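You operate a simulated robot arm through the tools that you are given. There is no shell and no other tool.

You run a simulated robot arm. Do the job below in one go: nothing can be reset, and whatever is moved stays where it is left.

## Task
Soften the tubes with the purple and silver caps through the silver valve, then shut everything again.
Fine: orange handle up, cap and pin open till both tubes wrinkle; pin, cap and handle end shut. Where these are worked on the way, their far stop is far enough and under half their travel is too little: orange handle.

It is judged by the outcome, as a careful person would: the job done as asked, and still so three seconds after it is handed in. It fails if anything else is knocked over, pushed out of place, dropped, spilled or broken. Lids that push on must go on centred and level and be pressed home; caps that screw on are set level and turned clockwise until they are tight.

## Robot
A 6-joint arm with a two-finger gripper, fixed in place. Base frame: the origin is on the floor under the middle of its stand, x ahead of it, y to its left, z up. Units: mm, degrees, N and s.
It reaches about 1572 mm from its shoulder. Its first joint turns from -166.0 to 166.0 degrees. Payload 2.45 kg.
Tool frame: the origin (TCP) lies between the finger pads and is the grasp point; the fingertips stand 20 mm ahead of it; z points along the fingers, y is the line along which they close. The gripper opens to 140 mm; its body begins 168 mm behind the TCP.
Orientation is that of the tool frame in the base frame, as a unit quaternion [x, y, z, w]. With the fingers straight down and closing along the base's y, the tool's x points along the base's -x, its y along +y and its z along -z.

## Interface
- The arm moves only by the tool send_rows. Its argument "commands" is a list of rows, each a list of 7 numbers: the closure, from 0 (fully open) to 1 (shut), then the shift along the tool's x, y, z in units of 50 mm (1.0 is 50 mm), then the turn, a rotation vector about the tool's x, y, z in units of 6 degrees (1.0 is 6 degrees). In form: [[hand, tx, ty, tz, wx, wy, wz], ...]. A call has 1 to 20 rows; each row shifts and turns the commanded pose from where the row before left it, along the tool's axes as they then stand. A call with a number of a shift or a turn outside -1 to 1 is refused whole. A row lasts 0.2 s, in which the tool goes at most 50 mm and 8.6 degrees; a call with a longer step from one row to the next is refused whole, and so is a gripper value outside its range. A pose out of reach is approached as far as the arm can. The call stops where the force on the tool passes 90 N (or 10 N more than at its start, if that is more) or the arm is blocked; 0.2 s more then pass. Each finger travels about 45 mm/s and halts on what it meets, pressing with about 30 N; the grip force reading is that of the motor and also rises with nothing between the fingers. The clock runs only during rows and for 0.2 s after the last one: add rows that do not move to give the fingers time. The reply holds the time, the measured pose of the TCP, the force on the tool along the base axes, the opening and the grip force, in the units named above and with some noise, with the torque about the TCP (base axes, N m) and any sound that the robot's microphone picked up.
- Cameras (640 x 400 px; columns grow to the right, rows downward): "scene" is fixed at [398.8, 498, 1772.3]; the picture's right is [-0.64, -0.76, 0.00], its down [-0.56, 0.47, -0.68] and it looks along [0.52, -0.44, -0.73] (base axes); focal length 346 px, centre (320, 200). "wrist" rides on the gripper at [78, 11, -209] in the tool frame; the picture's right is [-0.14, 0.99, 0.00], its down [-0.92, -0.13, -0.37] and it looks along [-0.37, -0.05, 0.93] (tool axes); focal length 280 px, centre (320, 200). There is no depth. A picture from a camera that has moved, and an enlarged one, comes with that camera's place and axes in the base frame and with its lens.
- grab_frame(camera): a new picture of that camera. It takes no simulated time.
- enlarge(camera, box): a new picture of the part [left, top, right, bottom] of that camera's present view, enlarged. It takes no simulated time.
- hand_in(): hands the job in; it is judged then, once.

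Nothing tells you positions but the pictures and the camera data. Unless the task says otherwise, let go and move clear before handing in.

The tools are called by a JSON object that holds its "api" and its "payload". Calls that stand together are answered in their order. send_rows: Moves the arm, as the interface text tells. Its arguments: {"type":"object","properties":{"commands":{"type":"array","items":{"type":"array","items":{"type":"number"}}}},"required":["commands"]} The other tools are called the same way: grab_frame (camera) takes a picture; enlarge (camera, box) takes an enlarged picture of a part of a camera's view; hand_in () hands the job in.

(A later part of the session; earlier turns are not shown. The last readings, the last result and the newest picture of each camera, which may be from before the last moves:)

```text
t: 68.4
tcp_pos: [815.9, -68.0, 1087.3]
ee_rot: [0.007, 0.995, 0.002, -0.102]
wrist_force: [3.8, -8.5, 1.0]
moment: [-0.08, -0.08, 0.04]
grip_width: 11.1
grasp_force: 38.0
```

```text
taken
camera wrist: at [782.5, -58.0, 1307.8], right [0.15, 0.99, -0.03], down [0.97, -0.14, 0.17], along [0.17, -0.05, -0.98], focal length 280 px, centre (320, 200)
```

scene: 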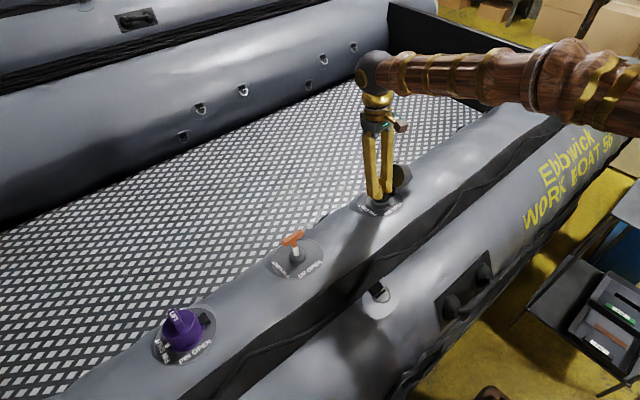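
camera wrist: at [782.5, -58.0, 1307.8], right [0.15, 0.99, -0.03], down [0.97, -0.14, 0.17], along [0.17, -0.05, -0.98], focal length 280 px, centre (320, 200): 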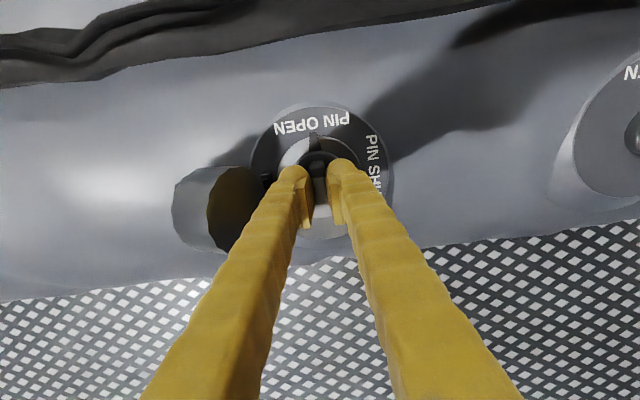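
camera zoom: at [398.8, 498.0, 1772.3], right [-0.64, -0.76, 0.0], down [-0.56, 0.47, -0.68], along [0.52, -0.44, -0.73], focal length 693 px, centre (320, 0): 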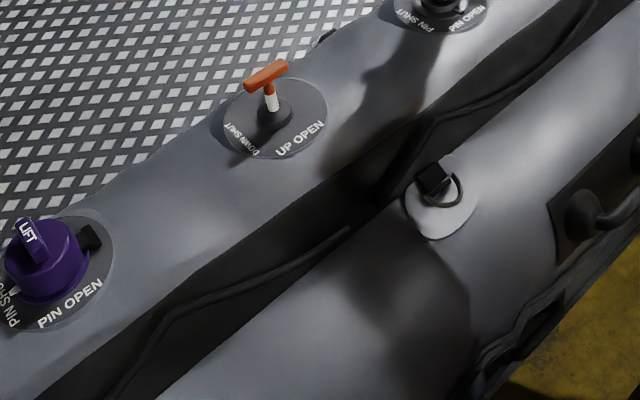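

The tube edges in the wrist view are starting to look slightly wavy, so it is deflating. I'll keep waiting until clear wrinkles show.

{"api": "send_rows", "payload": {"commands": [[1, 0, 0, 0, 0, 0, 0], [1, 0, 0, 0, 0, 0, 0], [1, 0, 0, 0, 0, 0, 0], [1, 0, 0, 0, 0, 0, 0], [1, 0, 0, 0, 0, 0, 0], [1, 0, 0, 0, 0, 0, 0], [1, 0, 0, 0, 0, 0, 0], [1, 0, 0, 0, 0, 0, 0], [1, 0, 0, 0, 0, 0, 0], [1, 0, 0, 0, 0, 0, 0], [1, 0, 0, 0, 0, 0, 0], [1, 0, 0, 0, 0, 0, 0], [1, 0, 0, 0, 0, 0, 0], [1, 0, 0, 0, 0, 0, 0], [1, 0, 0, 0, 0, 0, 0], [1, 0, 0, 0, 0, 0, 0], [1, 0, 0, 0, 0, 0, 0], [1, 0, 0, 0, 0, 0, 0], [1, 0, 0, 0, 0, 0, 0], [1, 0, 0, 0, 0, 0, 0]]}}

{"api": "grab_frame", "payload": {"camera": "scene"}}

{"api": "enlarge", "payload": {"camera": "scene", "box": [0, 240, 260, 400]}}

{"api": "enlarge", "payload": {"camera": "scene", "box": [380, 50, 640, 240]}}

{"api": "grab_frame", "payload": {"camera": "wrist"}}

```text
t: 72.6
tcp_pos: [815.7, -68.6, 1087.0]
ee_rot: [0.006, 0.995, 0.001, -0.103]
wrist_force: [2.9, -4.5, 2.6]
moment: [-0.06, -0.06, 0.0]
grip_width: 11.1
grasp_force: 37.8
```

```text
taken
```

scene: 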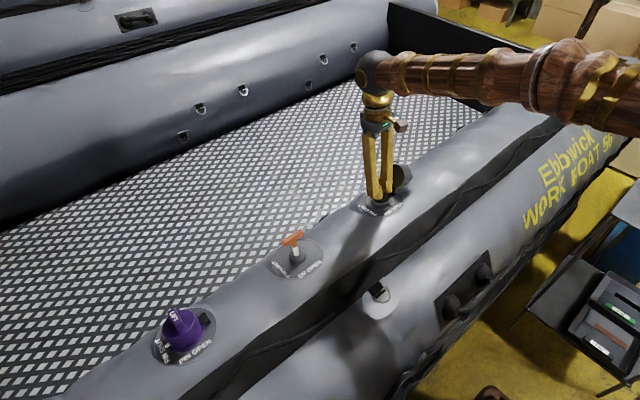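

```text
2.46 times, centred on (130, 320) of scene
camera zoom: at [398.8, 498.0, 1772.3], right [-0.64, -0.76, 0.0], down [-0.56, 0.47, -0.68], along [0.52, -0.44, -0.73], focal length 853 px, centre (788, -95)
```

zoom: 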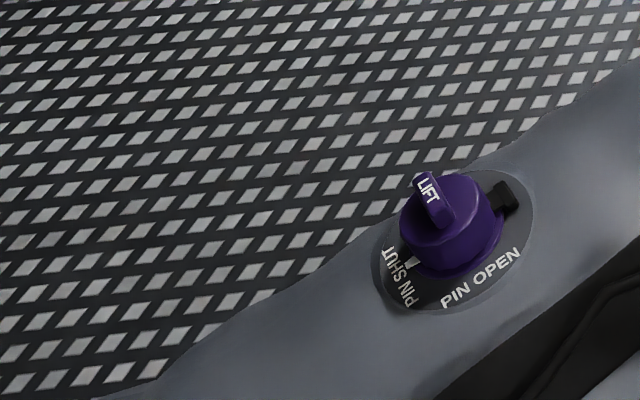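

```text
2.11 times, centred on (510, 145) of scene
camera zoom: at [398.8, 498.0, 1772.3], right [-0.64, -0.76, 0.0], down [-0.56, 0.47, -0.68], along [0.52, -0.44, -0.73], focal length 729 px, centre (-80, 316)
```

zoom: 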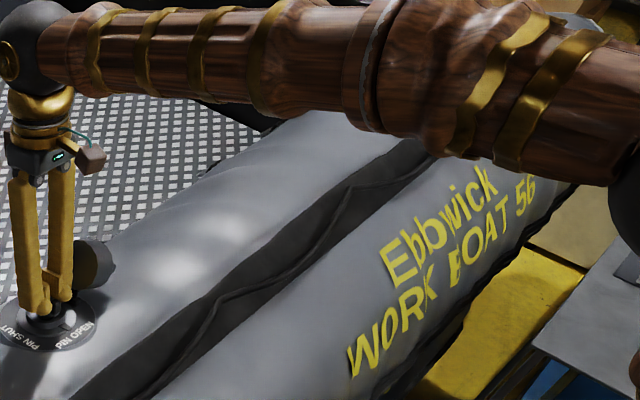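

```text
taken
camera wrist: at [782.5, -58.0, 1307.8], right [0.15, 0.99, -0.03], down [0.97, -0.14, 0.17], along [0.17, -0.05, -0.98], focal length 280 px, centre (320, 200)
```

wrist: 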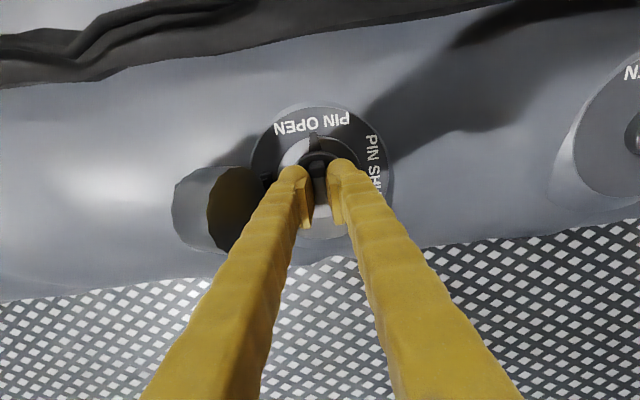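

The lettering on the silver-side tube is visibly distorted by wrinkles, and the purple side's edge is getting wavy. I'll wait a bit more and compare both sides.

{"api": "send_rows", "payload": {"commands": [[1, 0, 0, 0, 0, 0, 0], [1, 0, 0, 0, 0, 0, 0], [1, 0, 0, 0, 0, 0, 0], [1, 0, 0, 0, 0, 0, 0], [1, 0, 0, 0, 0, 0, 0], [1, 0, 0, 0, 0, 0, 0], [1, 0, 0, 0, 0, 0, 0], [1, 0, 0, 0, 0, 0, 0], [1, 0, 0, 0, 0, 0, 0], [1, 0, 0, 0, 0, 0, 0], [1, 0, 0, 0, 0, 0, 0], [1, 0, 0, 0, 0, 0, 0], [1, 0, 0, 0, 0, 0, 0], [1, 0, 0, 0, 0, 0, 0], [1, 0, 0, 0, 0, 0, 0], [1, 0, 0, 0, 0, 0, 0], [1, 0, 0, 0, 0, 0, 0], [1, 0, 0, 0, 0, 0, 0], [1, 0, 0, 0, 0, 0, 0], [1, 0, 0, 0, 0, 0, 0]]}}

{"api": "enlarge", "payload": {"camera": "scene", "box": [0, 240, 260, 400]}}

{"api": "enlarge", "payload": {"camera": "scene", "box": [160, 200, 480, 400]}}

{"api": "enlarge", "payload": {"camera": "scene", "box": [380, 50, 640, 240]}}

```text
t: 76.8
tcp_pos: [815.7, -69.5, 1088.0]
ee_rot: [0.008, 0.995, 0.001, -0.103]
wrist_force: [-0.4, -1.7, 0.8]
moment: [-0.04, 0.02, 0.0]
grip_width: 11.0
grasp_force: 38.3
```

```text
2.46 times, centred on (130, 320) of scene
camera zoom: at [398.8, 498.0, 1772.3], right [-0.64, -0.76, 0.0], down [-0.56, 0.47, -0.68], along [0.52, -0.44, -0.73], focal length 853 px, centre (788, -95)
```

zoom: 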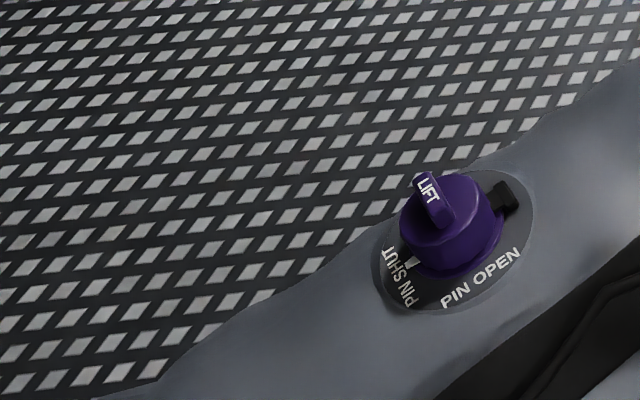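

```text
2.00 times, centred on (320, 300) of scene
camera zoom: at [398.8, 498.0, 1772.3], right [-0.64, -0.76, 0.0], down [-0.56, 0.47, -0.68], along [0.52, -0.44, -0.73], focal length 693 px, centre (320, 0)
```

zoom: 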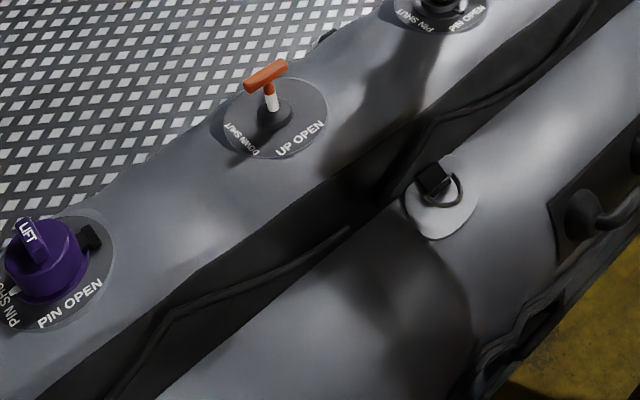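

```text
2.11 times, centred on (510, 145) of scene
camera zoom: at [398.8, 498.0, 1772.3], right [-0.64, -0.76, 0.0], down [-0.56, 0.47, -0.68], along [0.52, -0.44, -0.73], focal length 729 px, centre (-80, 316)
```

zoom: 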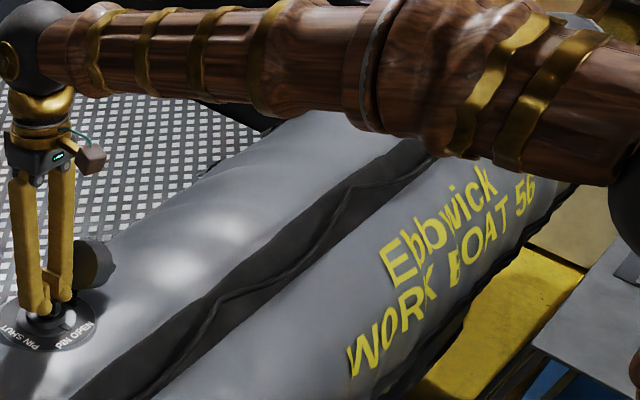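

The silver side is clearly wrinkled. I'll check the purple side at higher magnification.

{"api": "enlarge", "payload": {"camera": "scene", "box": [30, 330, 142, 400]}}

{"api": "enlarge", "payload": {"camera": "scene", "box": [190, 250, 350, 350]}}

{"api": "send_rows", "payload": {"commands": [[1, 0, 0, 0, 0, 0, 0], [1, 0, 0, 0, 0, 0, 0], [1, 0, 0, 0, 0, 0, 0], [1, 0, 0, 0, 0, 0, 0], [1, 0, 0, 0, 0, 0, 0], [1, 0, 0, 0, 0, 0, 0], [1, 0, 0, 0, 0, 0, 0], [1, 0, 0, 0, 0, 0, 0], [1, 0, 0, 0, 0, 0, 0], [1, 0, 0, 0, 0, 0, 0], [1, 0, 0, 0, 0, 0, 0], [1, 0, 0, 0, 0, 0, 0], [1, 0, 0, 0, 0, 0, 0], [1, 0, 0, 0, 0, 0, 0], [1, 0, 0, 0, 0, 0, 0], [1, 0, 0, 0, 0, 0, 0], [1, 0, 0, 0, 0, 0, 0], [1, 0, 0, 0, 0, 0, 0], [1, 0, 0, 0, 0, 0, 0], [1, 0, 0, 0, 0, 0, 0]]}}

{"api": "enlarge", "payload": {"camera": "scene", "box": [30, 330, 142, 400]}}

{"api": "enlarge", "payload": {"camera": "scene", "box": [190, 250, 350, 350]}}

{"api": "grab_frame", "payload": {"camera": "wrist"}}

```text
5.71 times, centred on (86, 365) of scene
camera zoom: at [398.8, 498.0, 1772.3], right [-0.64, -0.76, 0.0], down [-0.56, 0.47, -0.68], along [0.52, -0.44, -0.73], focal length 1980 px, centre (1657, -743)
```

zoom: 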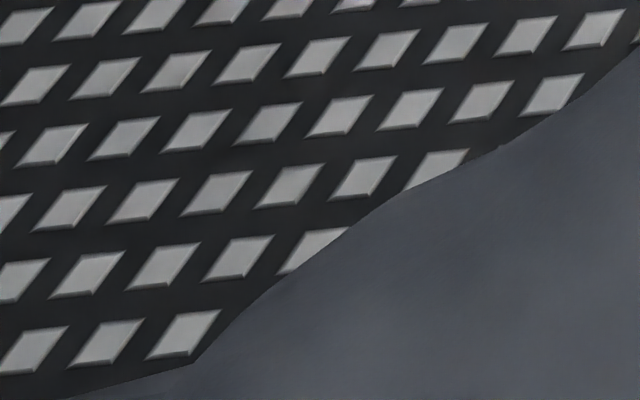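

```text
4.00 times, centred on (270, 300) of scene
camera zoom: at [398.8, 498.0, 1772.3], right [-0.64, -0.76, 0.0], down [-0.56, 0.47, -0.68], along [0.52, -0.44, -0.73], focal length 1386 px, centre (520, -200)
```

zoom: 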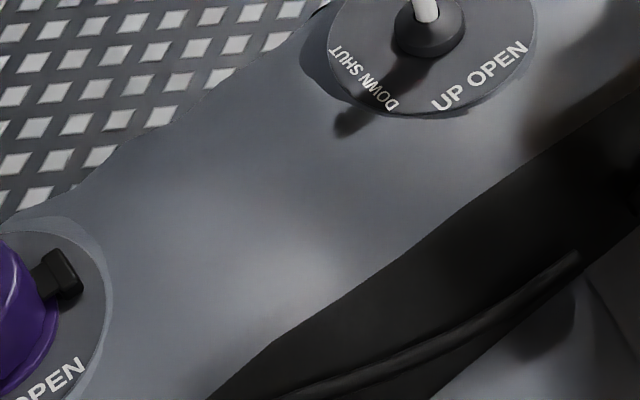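

```text
t: 81.0
tcp_pos: [815.1, -69.0, 1086.9]
ee_rot: [0.008, 0.995, 0.002, -0.102]
wrist_force: [-1.1, -0.5, -1.9]
moment: [-0.01, 0.02, -0.03]
grip_width: 10.9
grasp_force: 37.9
```

```text
5.71 times, centred on (86, 365) of scene
camera zoom: at [398.8, 498.0, 1772.3], right [-0.64, -0.76, 0.0], down [-0.56, 0.47, -0.68], along [0.52, -0.44, -0.73], focal length 1980 px, centre (1657, -743)
```

zoom: 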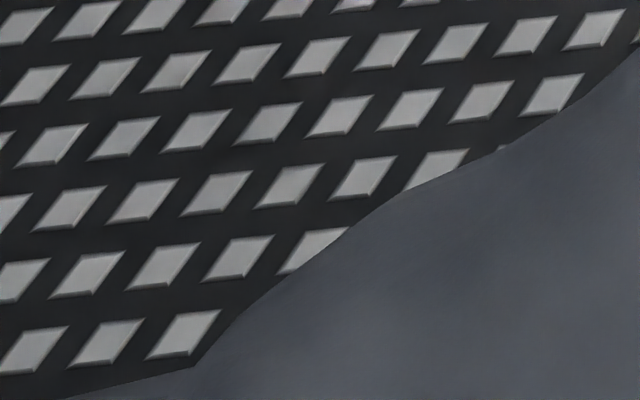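

```text
4.00 times, centred on (270, 300) of scene
camera zoom: at [398.8, 498.0, 1772.3], right [-0.64, -0.76, 0.0], down [-0.56, 0.47, -0.68], along [0.52, -0.44, -0.73], focal length 1386 px, centre (520, -200)
```

zoom: 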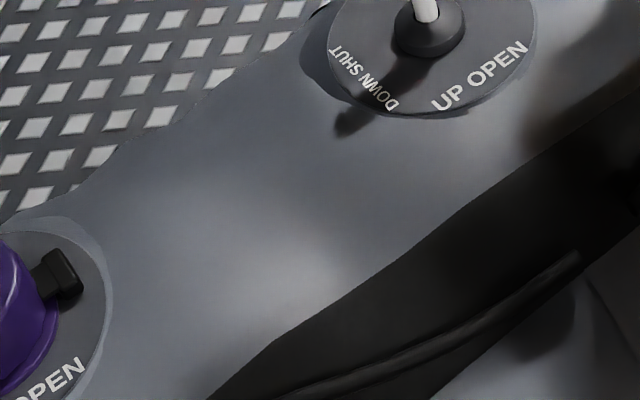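

```text
taken
camera wrist: at [782.5, -58.0, 1307.7], right [0.15, 0.99, -0.03], down [0.97, -0.14, 0.17], along [0.17, -0.05, -0.98], focal length 280 px, centre (320, 200)
```

wrist: 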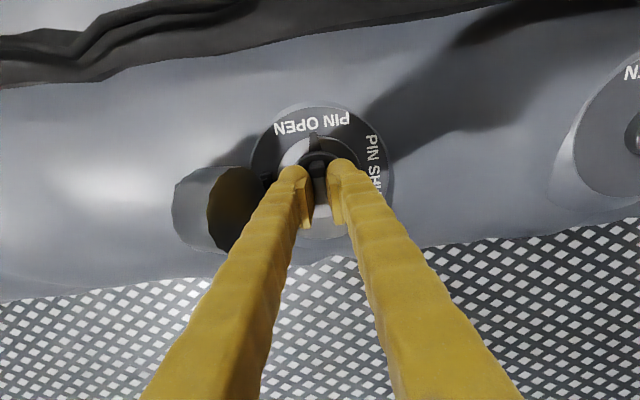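

The purple side now has wavy edges too, but it is still slowly progressing and lags the silver side. I'll wait some more so both are clearly soft.

{"api": "send_rows", "payload": {"commands": [[1, 0, 0, 0, 0, 0, 0], [1, 0, 0, 0, 0, 0, 0], [1, 0, 0, 0, 0, 0, 0], [1, 0, 0, 0, 0, 0, 0], [1, 0, 0, 0, 0, 0, 0], [1, 0, 0, 0, 0, 0, 0], [1, 0, 0, 0, 0, 0, 0], [1, 0, 0, 0, 0, 0, 0], [1, 0, 0, 0, 0, 0, 0], [1, 0, 0, 0, 0, 0, 0], [1, 0, 0, 0, 0, 0, 0], [1, 0, 0, 0, 0, 0, 0], [1, 0, 0, 0, 0, 0, 0], [1, 0, 0, 0, 0, 0, 0], [1, 0, 0, 0, 0, 0, 0], [1, 0, 0, 0, 0, 0, 0], [1, 0, 0, 0, 0, 0, 0], [1, 0, 0, 0, 0, 0, 0], [1, 0, 0, 0, 0, 0, 0], [1, 0, 0, 0, 0, 0, 0]]}}

{"api": "send_rows", "payload": {"commands": [[1, 0, 0, 0, 0, 0, 0], [1, 0, 0, 0, 0, 0, 0], [1, 0, 0, 0, 0, 0, 0], [1, 0, 0, 0, 0, 0, 0], [1, 0, 0, 0, 0, 0, 0], [1, 0, 0, 0, 0, 0, 0], [1, 0, 0, 0, 0, 0, 0], [1, 0, 0, 0, 0, 0, 0], [1, 0, 0, 0, 0, 0, 0], [1, 0, 0, 0, 0, 0, 0], [1, 0, 0, 0, 0, 0, 0], [1, 0, 0, 0, 0, 0, 0], [1, 0, 0, 0, 0, 0, 0], [1, 0, 0, 0, 0, 0, 0], [1, 0, 0, 0, 0, 0, 0], [1, 0, 0, 0, 0, 0, 0], [1, 0, 0, 0, 0, 0, 0], [1, 0, 0, 0, 0, 0, 0], [1, 0, 0, 0, 0, 0, 0], [1, 0, 0, 0, 0, 0, 0]]}}

{"api": "enlarge", "payload": {"camera": "scene", "box": [30, 330, 142, 400]}}

{"api": "enlarge", "payload": {"camera": "scene", "box": [0, 240, 260, 400]}}

{"api": "enlarge", "payload": {"camera": "scene", "box": [160, 200, 480, 400]}}

{"api": "grab_frame", "payload": {"camera": "scene"}}

```text
t: 85.2
tcp_pos: [814.7, -67.8, 1087.9]
ee_rot: [0.008, 0.995, 0.002, -0.104]
wrist_force: [-0.6, -0.3, 0.1]
moment: [0.01, 0.0, 0.04]
grip_width: 11.0
grasp_force: 38.1
```

```text
t: 89.4
tcp_pos: [815.8, -68.9, 1088.1]
ee_rot: [0.007, 0.995, 0.001, -0.102]
wrist_force: [0.3, -0.4, 0.4]
moment: [-0.04, 0.01, -0.02]
grip_width: 11.0
grasp_force: 38.0
```

```text
5.71 times, centred on (86, 365) of scene
camera zoom: at [398.8, 498.0, 1772.3], right [-0.64, -0.76, 0.0], down [-0.56, 0.47, -0.68], along [0.52, -0.44, -0.73], focal length 1980 px, centre (1657, -743)
```

zoom: 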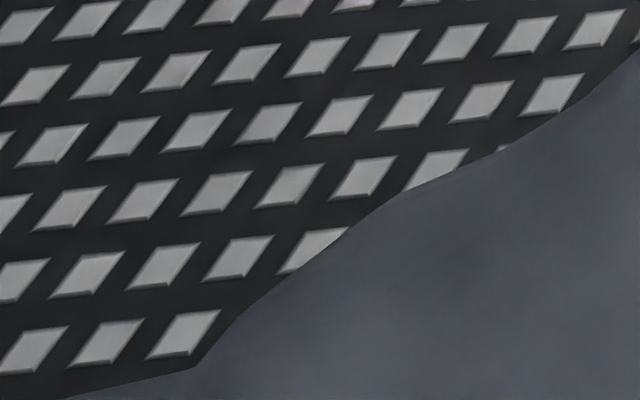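

```text
2.46 times, centred on (130, 320) of scene
camera zoom: at [398.8, 498.0, 1772.3], right [-0.64, -0.76, 0.0], down [-0.56, 0.47, -0.68], along [0.52, -0.44, -0.73], focal length 853 px, centre (788, -95)
```

zoom: 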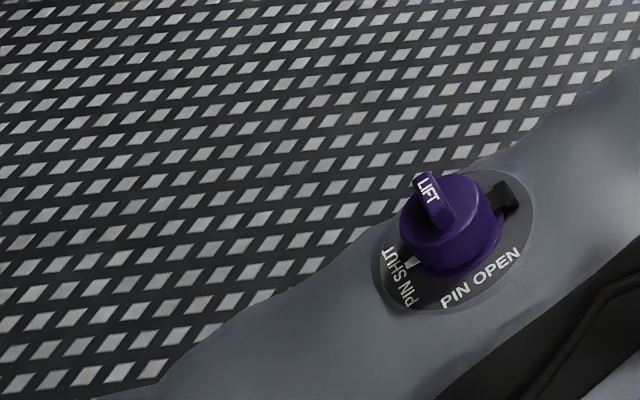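

```text
2.00 times, centred on (320, 300) of scene
camera zoom: at [398.8, 498.0, 1772.3], right [-0.64, -0.76, 0.0], down [-0.56, 0.47, -0.68], along [0.52, -0.44, -0.73], focal length 693 px, centre (320, 0)
```

zoom: 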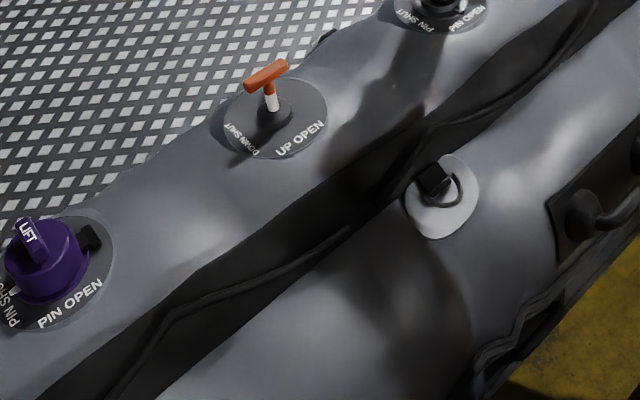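

```text
taken
```

scene: 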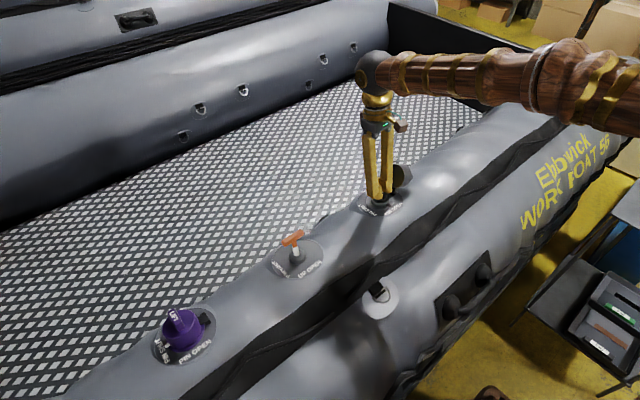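

Wrinkling continues to develop on both sides. I'll compare the lettering region and then wait a bit more.

{"api": "enlarge", "payload": {"camera": "scene", "box": [380, 50, 640, 240]}}

{"api": "send_rows", "payload": {"commands": [[1, 0, 0, 0, 0, 0, 0], [1, 0, 0, 0, 0, 0, 0], [1, 0, 0, 0, 0, 0, 0], [1, 0, 0, 0, 0, 0, 0], [1, 0, 0, 0, 0, 0, 0], [1, 0, 0, 0, 0, 0, 0], [1, 0, 0, 0, 0, 0, 0], [1, 0, 0, 0, 0, 0, 0], [1, 0, 0, 0, 0, 0, 0], [1, 0, 0, 0, 0, 0, 0], [1, 0, 0, 0, 0, 0, 0], [1, 0, 0, 0, 0, 0, 0], [1, 0, 0, 0, 0, 0, 0], [1, 0, 0, 0, 0, 0, 0], [1, 0, 0, 0, 0, 0, 0], [1, 0, 0, 0, 0, 0, 0], [1, 0, 0, 0, 0, 0, 0], [1, 0, 0, 0, 0, 0, 0], [1, 0, 0, 0, 0, 0, 0], [1, 0, 0, 0, 0, 0, 0]]}}

{"api": "enlarge", "payload": {"camera": "scene", "box": [380, 50, 640, 240]}}

{"api": "enlarge", "payload": {"camera": "scene", "box": [60, 200, 380, 400]}}

{"api": "grab_frame", "payload": {"camera": "wrist"}}

```text
2.11 times, centred on (510, 145) of scene
camera zoom: at [398.8, 498.0, 1772.3], right [-0.64, -0.76, 0.0], down [-0.56, 0.47, -0.68], along [0.52, -0.44, -0.73], focal length 729 px, centre (-80, 316)
```

zoom: 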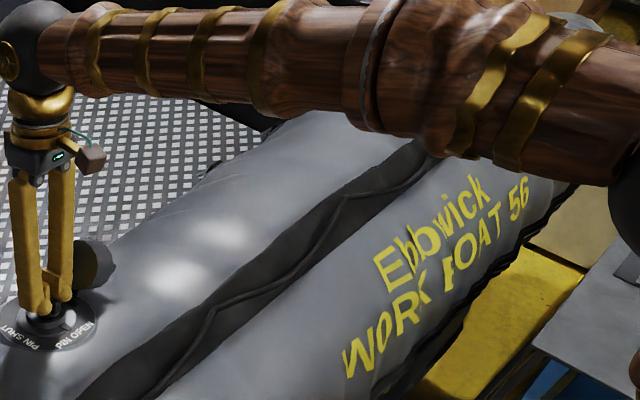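

```text
t: 93.6
tcp_pos: [815.4, -68.5, 1087.8]
ee_rot: [0.007, 0.995, 0.002, -0.103]
wrist_force: [0.9, 0.4, 0.3]
moment: [0.02, -0.04, -0.01]
grip_width: 11.2
grasp_force: 37.5
```

```text
2.11 times, centred on (510, 145) of scene
camera zoom: at [398.8, 498.0, 1772.3], right [-0.64, -0.76, 0.0], down [-0.56, 0.47, -0.68], along [0.52, -0.44, -0.73], focal length 729 px, centre (-80, 316)
```

zoom: 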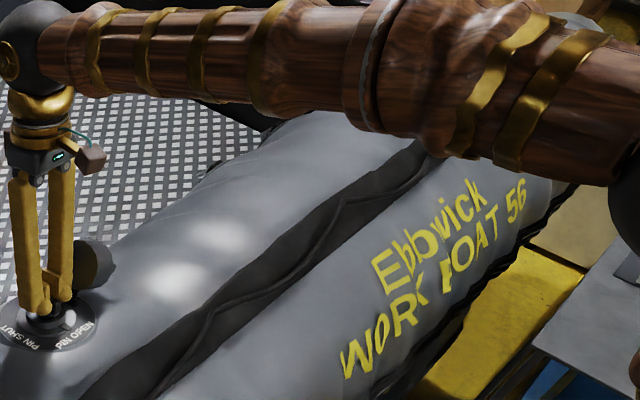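

```text
2.00 times, centred on (220, 300) of scene
camera zoom: at [398.8, 498.0, 1772.3], right [-0.64, -0.76, 0.0], down [-0.56, 0.47, -0.68], along [0.52, -0.44, -0.73], focal length 693 px, centre (520, 0)
```

zoom: 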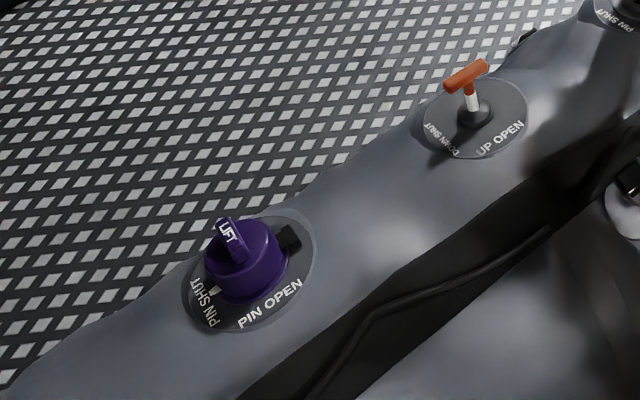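

```text
taken
camera wrist: at [782.5, -58.0, 1307.7], right [0.15, 0.99, -0.03], down [0.97, -0.14, 0.17], along [0.17, -0.05, -0.98], focal length 280 px, centre (320, 200)
```

wrist: 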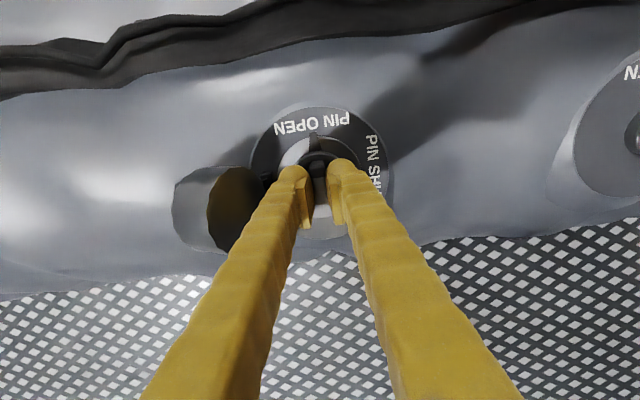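

The silver side now shows clear diagonal creases, while the purple side is milder. I'll wait a little more so the purple side is clearly wrinkled too.

{"api": "send_rows", "payload": {"commands": [[1, 0, 0, 0, 0, 0, 0], [1, 0, 0, 0, 0, 0, 0], [1, 0, 0, 0, 0, 0, 0], [1, 0, 0, 0, 0, 0, 0], [1, 0, 0, 0, 0, 0, 0], [1, 0, 0, 0, 0, 0, 0], [1, 0, 0, 0, 0, 0, 0], [1, 0, 0, 0, 0, 0, 0], [1, 0, 0, 0, 0, 0, 0], [1, 0, 0, 0, 0, 0, 0], [1, 0, 0, 0, 0, 0, 0], [1, 0, 0, 0, 0, 0, 0], [1, 0, 0, 0, 0, 0, 0], [1, 0, 0, 0, 0, 0, 0], [1, 0, 0, 0, 0, 0, 0], [1, 0, 0, 0, 0, 0, 0], [1, 0, 0, 0, 0, 0, 0], [1, 0, 0, 0, 0, 0, 0], [1, 0, 0, 0, 0, 0, 0], [1, 0, 0, 0, 0, 0, 0]]}}

{"api": "enlarge", "payload": {"camera": "scene", "box": [60, 200, 380, 400]}}

{"api": "enlarge", "payload": {"camera": "scene", "box": [0, 240, 260, 400]}}

{"api": "grab_frame", "payload": {"camera": "wrist"}}

```text
t: 97.8
tcp_pos: [814.0, -68.8, 1087.0]
ee_rot: [0.007, 0.995, 0.002, -0.104]
wrist_force: [0.3, -0.1, 0.5]
moment: [-0.04, -0.02, 0.02]
grip_width: 10.8
grasp_force: 38.1
```

```text
2.00 times, centred on (220, 300) of scene
camera zoom: at [398.8, 498.0, 1772.3], right [-0.64, -0.76, 0.0], down [-0.56, 0.47, -0.68], along [0.52, -0.44, -0.73], focal length 693 px, centre (520, 0)
```

zoom: 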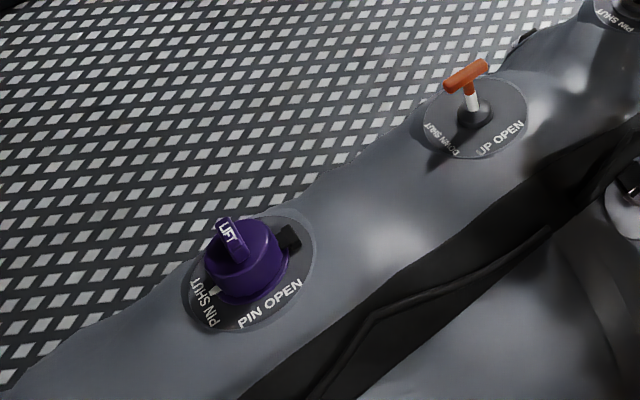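

```text
2.46 times, centred on (130, 320) of scene
camera zoom: at [398.8, 498.0, 1772.3], right [-0.64, -0.76, 0.0], down [-0.56, 0.47, -0.68], along [0.52, -0.44, -0.73], focal length 853 px, centre (788, -95)
```

zoom: 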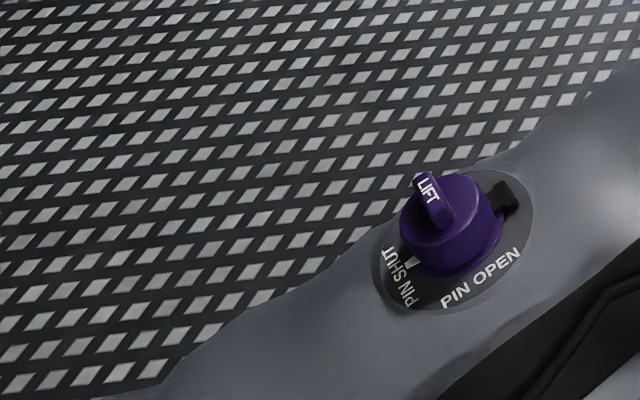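

```text
taken
camera wrist: at [782.5, -58.0, 1307.8], right [0.15, 0.99, -0.03], down [0.97, -0.14, 0.17], along [0.17, -0.05, -0.98], focal length 280 px, centre (320, 200)
```

wrist: 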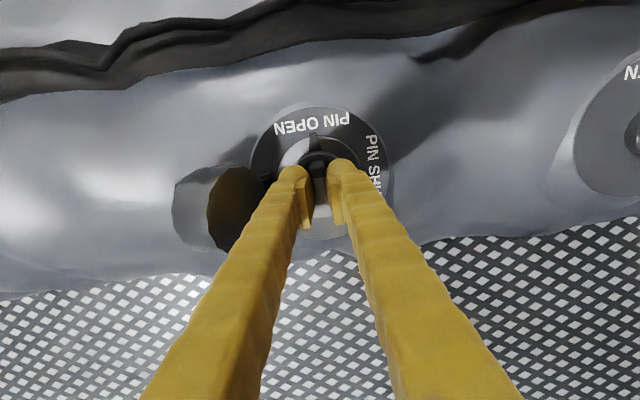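

The purple side is following. I'll wait another 8 s so it is unmistakable.

{"api": "send_rows", "payload": {"commands": [[1, 0, 0, 0, 0, 0, 0], [1, 0, 0, 0, 0, 0, 0], [1, 0, 0, 0, 0, 0, 0], [1, 0, 0, 0, 0, 0, 0], [1, 0, 0, 0, 0, 0, 0], [1, 0, 0, 0, 0, 0, 0], [1, 0, 0, 0, 0, 0, 0], [1, 0, 0, 0, 0, 0, 0], [1, 0, 0, 0, 0, 0, 0], [1, 0, 0, 0, 0, 0, 0], [1, 0, 0, 0, 0, 0, 0], [1, 0, 0, 0, 0, 0, 0], [1, 0, 0, 0, 0, 0, 0], [1, 0, 0, 0, 0, 0, 0], [1, 0, 0, 0, 0, 0, 0], [1, 0, 0, 0, 0, 0, 0], [1, 0, 0, 0, 0, 0, 0], [1, 0, 0, 0, 0, 0, 0], [1, 0, 0, 0, 0, 0, 0], [1, 0, 0, 0, 0, 0, 0]]}}

{"api": "send_rows", "payload": {"commands": [[1, 0, 0, 0, 0, 0, 0], [1, 0, 0, 0, 0, 0, 0], [1, 0, 0, 0, 0, 0, 0], [1, 0, 0, 0, 0, 0, 0], [1, 0, 0, 0, 0, 0, 0], [1, 0, 0, 0, 0, 0, 0], [1, 0, 0, 0, 0, 0, 0], [1, 0, 0, 0, 0, 0, 0], [1, 0, 0, 0, 0, 0, 0], [1, 0, 0, 0, 0, 0, 0], [1, 0, 0, 0, 0, 0, 0], [1, 0, 0, 0, 0, 0, 0], [1, 0, 0, 0, 0, 0, 0], [1, 0, 0, 0, 0, 0, 0], [1, 0, 0, 0, 0, 0, 0], [1, 0, 0, 0, 0, 0, 0], [1, 0, 0, 0, 0, 0, 0], [1, 0, 0, 0, 0, 0, 0], [1, 0, 0, 0, 0, 0, 0], [1, 0, 0, 0, 0, 0, 0]]}}

{"api": "enlarge", "payload": {"camera": "scene", "box": [60, 200, 380, 400]}}

{"api": "enlarge", "payload": {"camera": "scene", "box": [0, 240, 260, 400]}}

{"api": "grab_frame", "payload": {"camera": "scene"}}

{"api": "grab_frame", "payload": {"camera": "wrist"}}

```text
t: 102.0
tcp_pos: [815.5, -68.1, 1086.4]
ee_rot: [0.007, 0.995, 0.001, -0.103]
wrist_force: [0.2, 0.1, 0.0]
moment: [-0.01, 0.07, -0.03]
grip_width: 11.2
grasp_force: 38.1
```

```text
t: 106.2
tcp_pos: [815.8, -68.4, 1086.8]
ee_rot: [0.007, 0.995, 0.002, -0.103]
wrist_force: [-0.7, -0.8, -0.1]
moment: [0.0, 0.02, 0.01]
grip_width: 11.3
grasp_force: 37.8
```

```text
2.00 times, centred on (220, 300) of scene
camera zoom: at [398.8, 498.0, 1772.3], right [-0.64, -0.76, 0.0], down [-0.56, 0.47, -0.68], along [0.52, -0.44, -0.73], focal length 693 px, centre (520, 0)
```

zoom: 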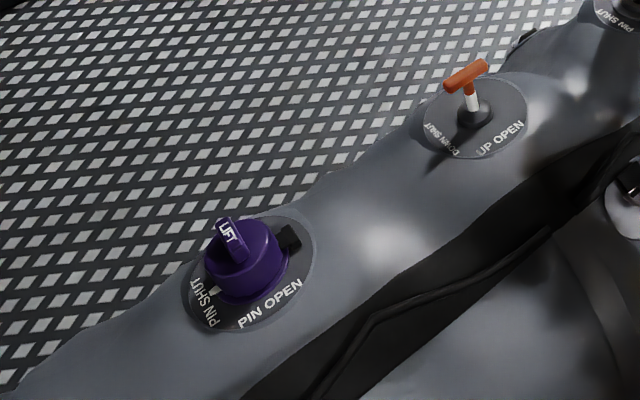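

```text
2.46 times, centred on (130, 320) of scene
camera zoom: at [398.8, 498.0, 1772.3], right [-0.64, -0.76, 0.0], down [-0.56, 0.47, -0.68], along [0.52, -0.44, -0.73], focal length 853 px, centre (788, -95)
```

zoom: 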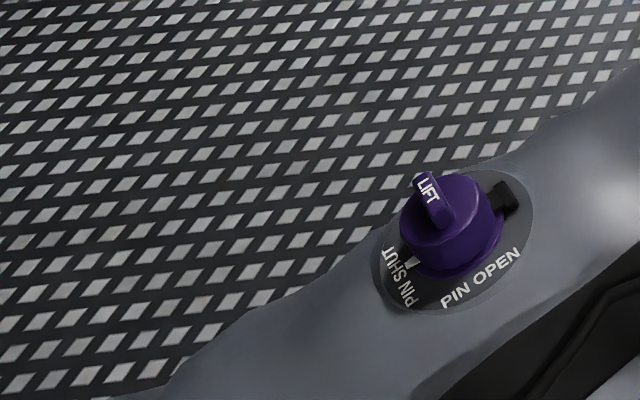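

```text
taken
```

scene: 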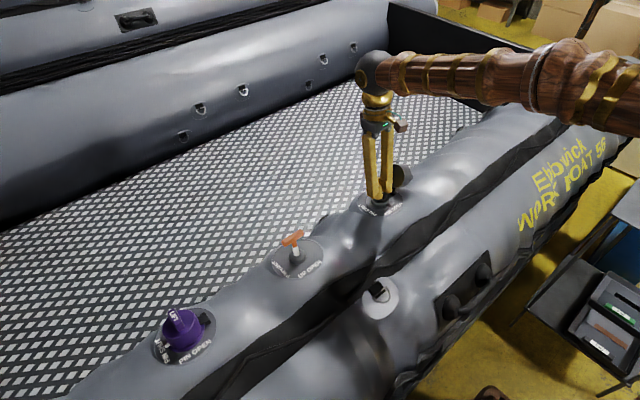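

```text
taken
camera wrist: at [782.5, -58.0, 1307.7], right [0.15, 0.99, -0.03], down [0.97, -0.14, 0.17], along [0.17, -0.05, -0.98], focal length 280 px, centre (320, 200)
```

wrist: 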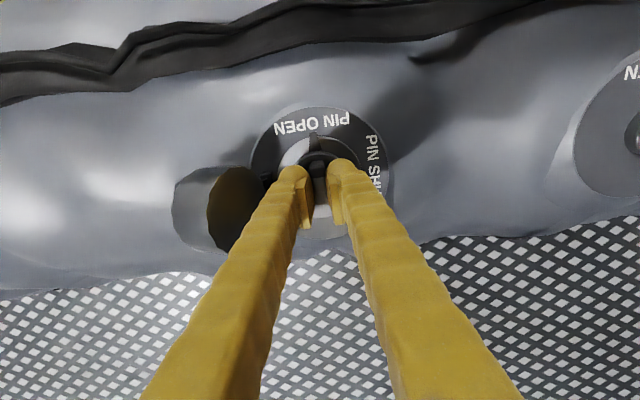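

Both sides are now clearly wrinkled: the silver lettering is crumpled, and the purple side has bulges and a wavy edge. I'll turn the pin back to SHUT.

{"api": "send_rows", "payload": {"commands": [[1, 0, 0, 0, 0, 0, 0.9], [1, 0, 0, 0, 0, 0, 0.9], [1, 0, 0, 0, 0, 0, 0.9], [1, 0, 0, 0, 0, 0, 0.9], [1, 0, 0, 0, 0, 0, 0.9], [1, 0, 0, 0, 0, 0, 0]]}}

{"api": "enlarge", "payload": {"camera": "wrist", "box": [240, 110, 400, 210]}}

```text
t: 107.6
tcp_pos: [815.9, -68.2, 1087.2]
ee_rot: [0.24, 0.965, -0.022, -0.1]
wrist_force: [15.2, 3.3, -7.3]
moment: [-0.02, -0.25, 0.04]
grip_width: 10.9
grasp_force: 37.8
```

```text
4.00 times, centred on (320, 160) of wrist
camera zoom: at [796.1, -23.9, 1305.1], right [0.57, 0.81, -0.12], down [0.81, -0.55, 0.2], along [0.1, -0.21, -0.97], focal length 1122 px, centre (320, 360)
```

zoom: 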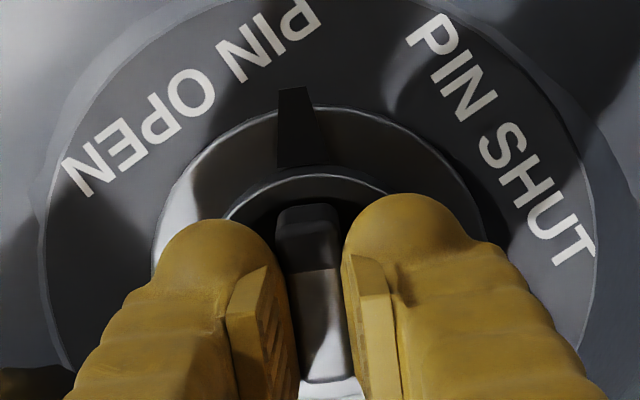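

The pin is turning back as expected. I'll continue.

{"api": "send_rows", "payload": {"commands": [[1, 0, 0, 0, 0, 0, 0.9], [1, 0, 0, 0, 0, 0, 0.9], [1, 0, 0, 0, 0, 0, 0.9], [1, 0, 0, 0, 0, 0, 0.9], [1, 0, 0, 0, 0, 0, 0.9], [1, 0, 0, 0, 0, 0, 0]]}}

{"api": "enlarge", "payload": {"camera": "wrist", "box": [240, 110, 400, 210]}}

```text
t: 109.0
tcp_pos: [814.7, -67.8, 1088.4]
ee_rot: [0.459, 0.882, -0.045, -0.092]
wrist_force: [20.4, 6.2, -8.6]
moment: [0.03, -0.22, -0.01]
grip_width: 11.1
grasp_force: 37.6
```

```text
4.00 times, centred on (320, 160) of wrist
camera zoom: at [823.4, 0.2, 1299.5], right [0.87, 0.46, -0.18], down [0.49, -0.83, 0.27], along [-0.03, -0.32, -0.95], focal length 1122 px, centre (320, 360)
```

zoom: 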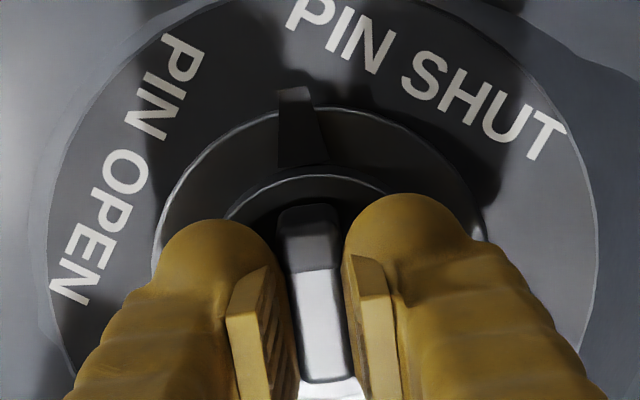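

{"api": "send_rows", "payload": {"commands": [[1, -0.004, 0.006, 0, 0, 0, 0.9], [1, 0, 0, 0, 0, 0, 0.9], [1, 0, 0, 0, 0, 0, 0.9], [1, 0, 0, 0, 0, 0, 0.9], [1, 0, 0, 0, 0, 0, 0.9], [1, 0, 0, 0, 0, 0, 0]]}}

{"api": "enlarge", "payload": {"camera": "wrist", "box": [240, 110, 400, 210]}}

```text
t: 110.4
tcp_pos: [816.7, -67.9, 1087.5]
ee_rot: [0.652, 0.751, -0.065, -0.08]
wrist_force: [17.5, 18.8, -0.1]
moment: [0.23, -0.19, -0.06]
grip_width: 11.3
grasp_force: 37.9
```

```text
4.00 times, centred on (320, 160) of wrist
camera zoom: at [858.4, 9.0, 1292.3], right [0.98, 0.0, -0.2], down [0.08, -0.93, 0.36], along [-0.19, -0.36, -0.91], focal length 1122 px, centre (320, 360)
```

zoom: 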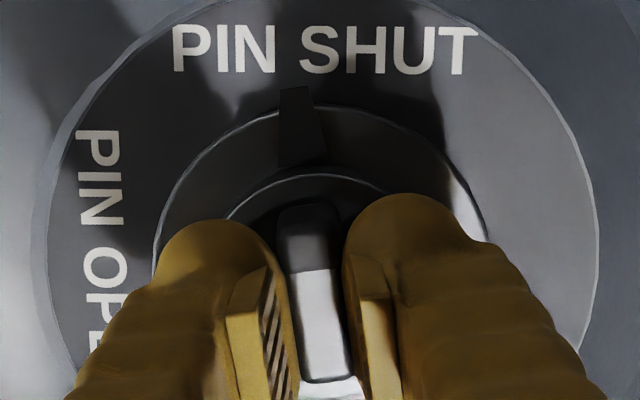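

The pointer is near PIN SHUT. I'll turn the last ~8–10° up to the stop.

{"api": "send_rows", "payload": {"commands": [[1, 0, 0, 0, 0, 0, 0.7], [1, 0, 0, 0, 0, 0, 0.6], [1, 0, 0, 0, 0, 0, 0.3], [1, 0, 0, 0, 0, 0, 0]]}}

{"api": "enlarge", "payload": {"camera": "wrist", "box": [240, 110, 400, 210]}}

```text
t: 111.4
tcp_pos: [814.9, -67.6, 1087.3]
ee_rot: [0.712, 0.695, -0.073, -0.073]
wrist_force: [13.3, 19.9, 11.5]
moment: [0.26, -0.11, 0.56]
grip_width: 11.5
grasp_force: 38.6
```

```text
4.00 times, centred on (320, 160) of wrist
camera zoom: at [871.3, 7.8, 1289.5], right [0.97, -0.16, -0.2], down [-0.07, -0.92, 0.39], along [-0.25, -0.36, -0.9], focal length 1122 px, centre (320, 360)
```

zoom: 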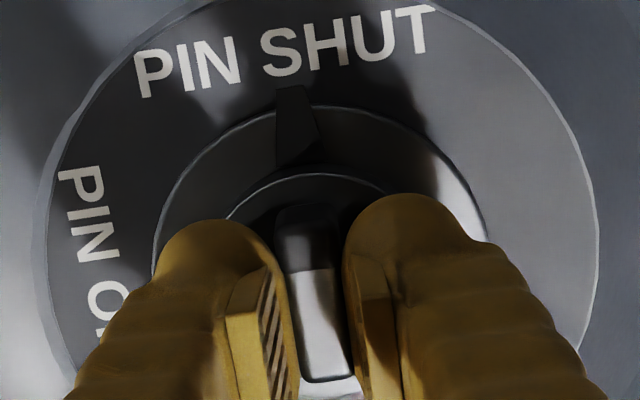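

The torque is +0.56 N·m with the pointer on PIN SHUT, so the pin is shut against its stop. I'll release and lift away.

{"api": "send_rows", "payload": {"commands": [[0.9, 0, 0, 0, 0, 0, 0], [0.75, 0, 0, 0, 0, 0, 0], [0.7, 0, 0, 0, 0, 0, 0], [0.7, 0, 0, 0, 0, 0, 0], [0.7, 0, 0, -0.4, 0, 0, 0], [0.7, 0, 0, -0.8, 0, 0, 0], [0.7, 0, 0, -0.8, 0, 0, 0], [0.7, 0, 0, -0.4, 0, 0, 0], [0.7, 0, 0, 0, 0, 0, 0]]}}

{"api": "enlarge", "payload": {"camera": "wrist", "box": [240, 90, 400, 190]}}

{"api": "grab_frame", "payload": {"camera": "wrist"}}

{"api": "grab_frame", "payload": {"camera": "scene"}}

{"api": "enlarge", "payload": {"camera": "scene", "box": [320, 130, 460, 220]}}

```text
t: 113.4
tcp_pos: [840.7, -69.9, 1206.9]
ee_rot: [0.712, 0.695, -0.073, -0.074]
wrist_force: [0.5, 0.2, 0.6]
moment: [0.0, 0.02, 0.0]
grip_width: 42.0
grasp_force: 0.1
```

```text
4.00 times, centred on (320, 140) of wrist
camera zoom: at [896.2, 7.1, 1408.4], right [0.97, -0.16, -0.2], down [-0.07, -0.92, 0.39], along [-0.25, -0.36, -0.9], focal length 1122 px, centre (320, 440)
```

zoom: 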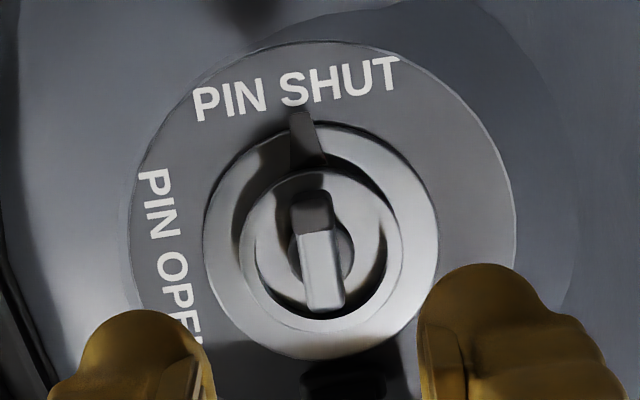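

```text
taken
camera wrist: at [896.2, 7.1, 1408.4], right [0.97, -0.16, -0.2], down [-0.07, -0.92, 0.39], along [-0.25, -0.36, -0.9], focal length 280 px, centre (320, 200)
```

wrist: 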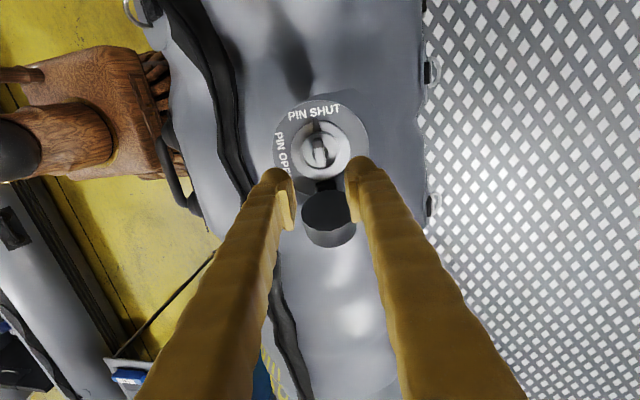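

```text
taken
```

scene: 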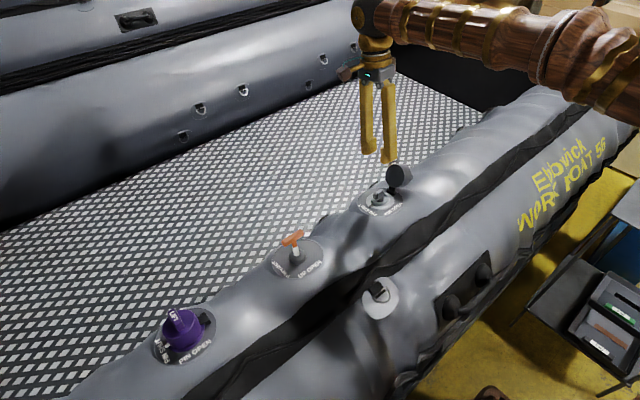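

```text
4.44 times, centred on (390, 175) of scene
camera zoom: at [398.8, 498.0, 1772.3], right [-0.64, -0.76, 0.0], down [-0.56, 0.47, -0.68], along [0.52, -0.44, -0.73], focal length 1540 px, centre (9, 311)
```

zoom: 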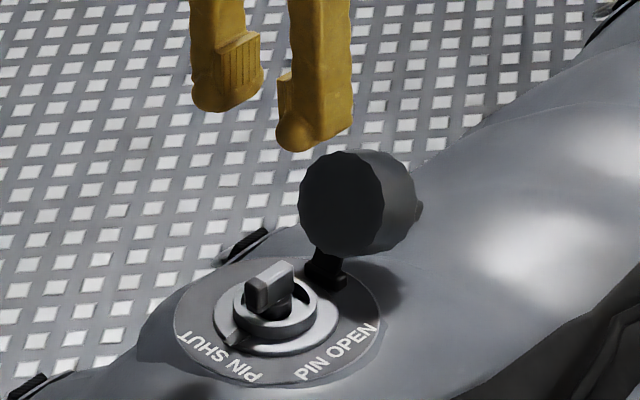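

The pin is back at SHUT, matching the starting picture. Next I'll close the cap by going behind it on the -y side with closed fingers and sweeping it up and over, then pressing it home.

{"api": "send_rows", "payload": {"commands": [[1, -0.9, 0, 0, 0, 0, 0], [1, -0.9, 0, 0, 0, 0, 0], [1, -0.9, 0, 0, 0, 0, 0], [1, 0, 0, 0, 0, 0, 0], [1, 0, 0, 0.8, 0, 0, 0], [1, 0, 0, 0.7, 0, 0, 0], [1, 0, 0, 0.2, 0, 0, 0], [1, 0, 0, 0, 0, 0, 0]]}}

{"api": "enlarge", "payload": {"camera": "scene", "box": [320, 110, 480, 220]}}

{"api": "grab_frame", "payload": {"camera": "wrist"}}

```text
t: 115.2
tcp_pos: [819.1, -203.1, 1119.6]
ee_rot: [0.712, 0.695, -0.072, -0.074]
wrist_force: [0.3, 0.3, 1.1]
moment: [-0.01, 0.02, -0.02]
grip_width: 0.1
grasp_force: 28.9
```

```text
3.64 times, centred on (400, 165) of scene
camera zoom: at [398.8, 498.0, 1772.3], right [-0.64, -0.76, 0.0], down [-0.56, 0.47, -0.68], along [0.52, -0.44, -0.73], focal length 1260 px, centre (29, 327)
```

zoom: 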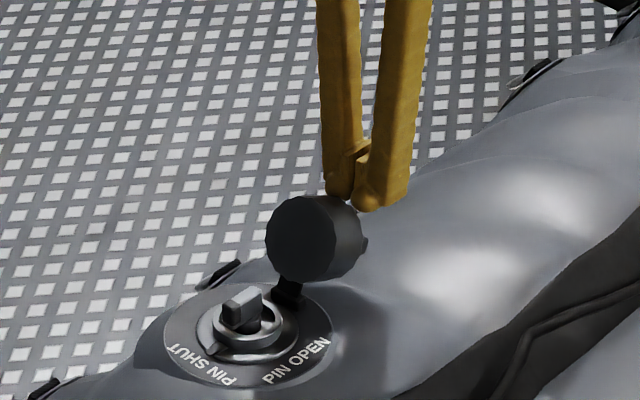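

```text
taken
camera wrist: at [874.3, -126.9, 1322.3], right [0.97, -0.16, -0.2], down [-0.07, -0.92, 0.39], along [-0.25, -0.36, -0.9], focal length 280 px, centre (320, 200)
```

wrist: 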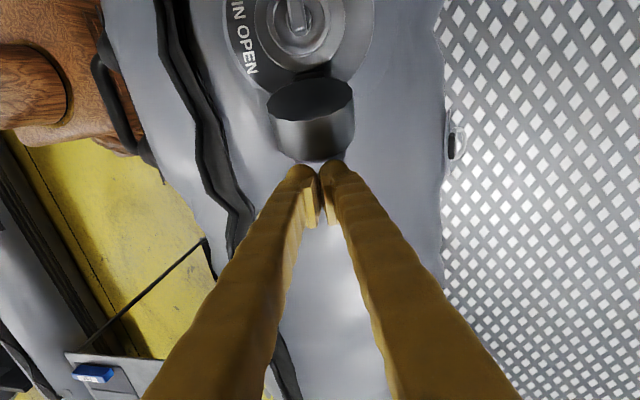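

The fingers are behind the cap at the right height. I'll start sweeping it toward +y, rising slightly along the arc.

{"api": "send_rows", "payload": {"commands": [[1, 0.25, 0.03, -0.06, 0, 0, 0], [1, 0.25, 0.03, 0, 0, 0, 0], [1, 0.17, 0, -0.06, 0, 0, 0], [1, 0.17, 0, -0.06, 0, 0, 0], [1, 0, 0, 0, 0, 0, 0]]}}

{"api": "enlarge", "payload": {"camera": "scene", "box": [320, 110, 480, 220]}}

```text
t: 116.4
tcp_pos: [824.7, -163.5, 1130.9]
ee_rot: [0.713, 0.694, -0.072, -0.072]
wrist_force: [9.3, -21.4, 29.2]
moment: [-0.21, -0.06, 0.06]
grip_width: 5.9
grasp_force: 29.2
```

```text
3.64 times, centred on (400, 165) of scene
camera zoom: at [398.8, 498.0, 1772.3], right [-0.64, -0.76, 0.0], down [-0.56, 0.47, -0.68], along [0.52, -0.44, -0.73], focal length 1260 px, centre (29, 327)
```

zoom: 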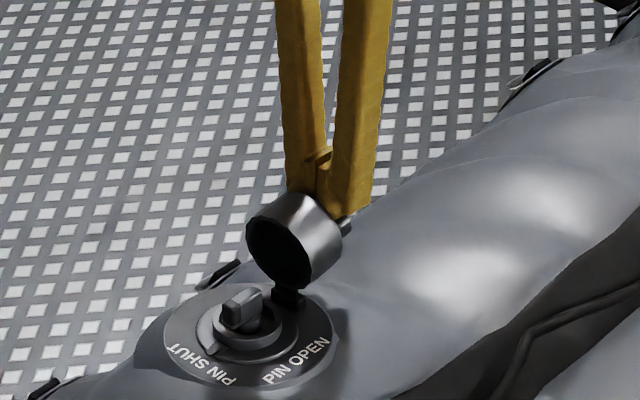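

The cap is coming up, about 82° now. I'll raise the tips slightly and keep sweeping.

{"api": "send_rows", "payload": {"commands": [[1, 0, 0, -0.12, 0, 0, 0], [1, 0.15, 0, -0.04, 0, 0, 0], [1, 0.15, 0, -0.02, 0, 0, 0], [1, 0.15, 0, 0, 0, 0, 0], [1, 0, 0, 0, 0, 0, 0]]}}

{"api": "enlarge", "payload": {"camera": "scene", "box": [320, 110, 480, 220]}}

```text
t: 117.6
tcp_pos: [828.3, -141.4, 1140.5]
ee_rot: [0.712, 0.695, -0.071, -0.072]
wrist_force: [4.7, -25.2, 63.7]
moment: [-0.69, 0.1, 0.14]
grip_width: 6.1
grasp_force: 29.5
```

```text
3.64 times, centred on (400, 165) of scene
camera zoom: at [398.8, 498.0, 1772.3], right [-0.64, -0.76, 0.0], down [-0.56, 0.47, -0.68], along [0.52, -0.44, -0.73], focal length 1260 px, centre (29, 327)
```

zoom: 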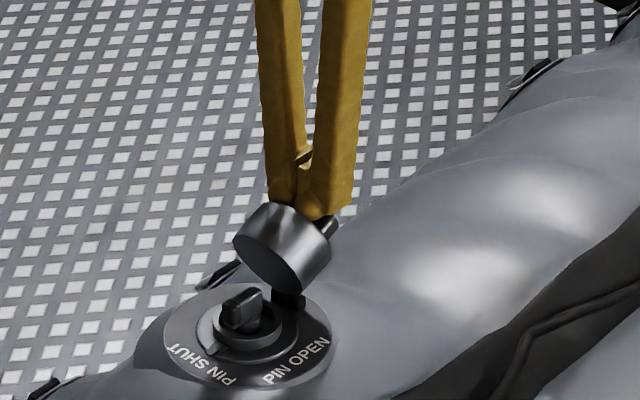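

The cap is at about 60°, but the tip presses the bar with 64 N upward. I'll raise 4 mm and continue sweeping.

{"api": "send_rows", "payload": {"commands": [[1, 0, 0, -0.09, 0, 0, 0], [1, 0.1, 0, 0, 0, 0, 0], [1, 0.12, 0, 0, 0, 0, 0], [1, 0.12, 0, 0, 0, 0, 0], [1, 0, 0, 0, 0, 0, 0]]}}

{"api": "enlarge", "payload": {"camera": "scene", "box": [320, 110, 480, 220]}}

```text
t: 118.7
tcp_pos: [829.5, -122.7, 1146.9]
ee_rot: [0.711, 0.695, -0.071, -0.072]
wrist_force: [-0.9, -2.1, 11.9]
moment: [-0.1, 0.06, 0.02]
grip_width: 6.0
grasp_force: 29.5
stopped in row 5: the force on the tool passed its limit at 92 N (the readings are from after the stop); the commanded pose is now the measured one
```

```text
3.64 times, centred on (400, 165) of scene
camera zoom: at [398.8, 498.0, 1772.3], right [-0.64, -0.76, 0.0], down [-0.56, 0.47, -0.68], along [0.52, -0.44, -0.73], focal length 1260 px, centre (29, 327)
```

zoom: 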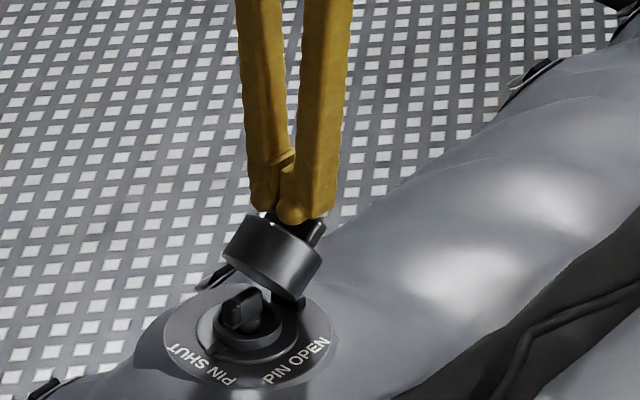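

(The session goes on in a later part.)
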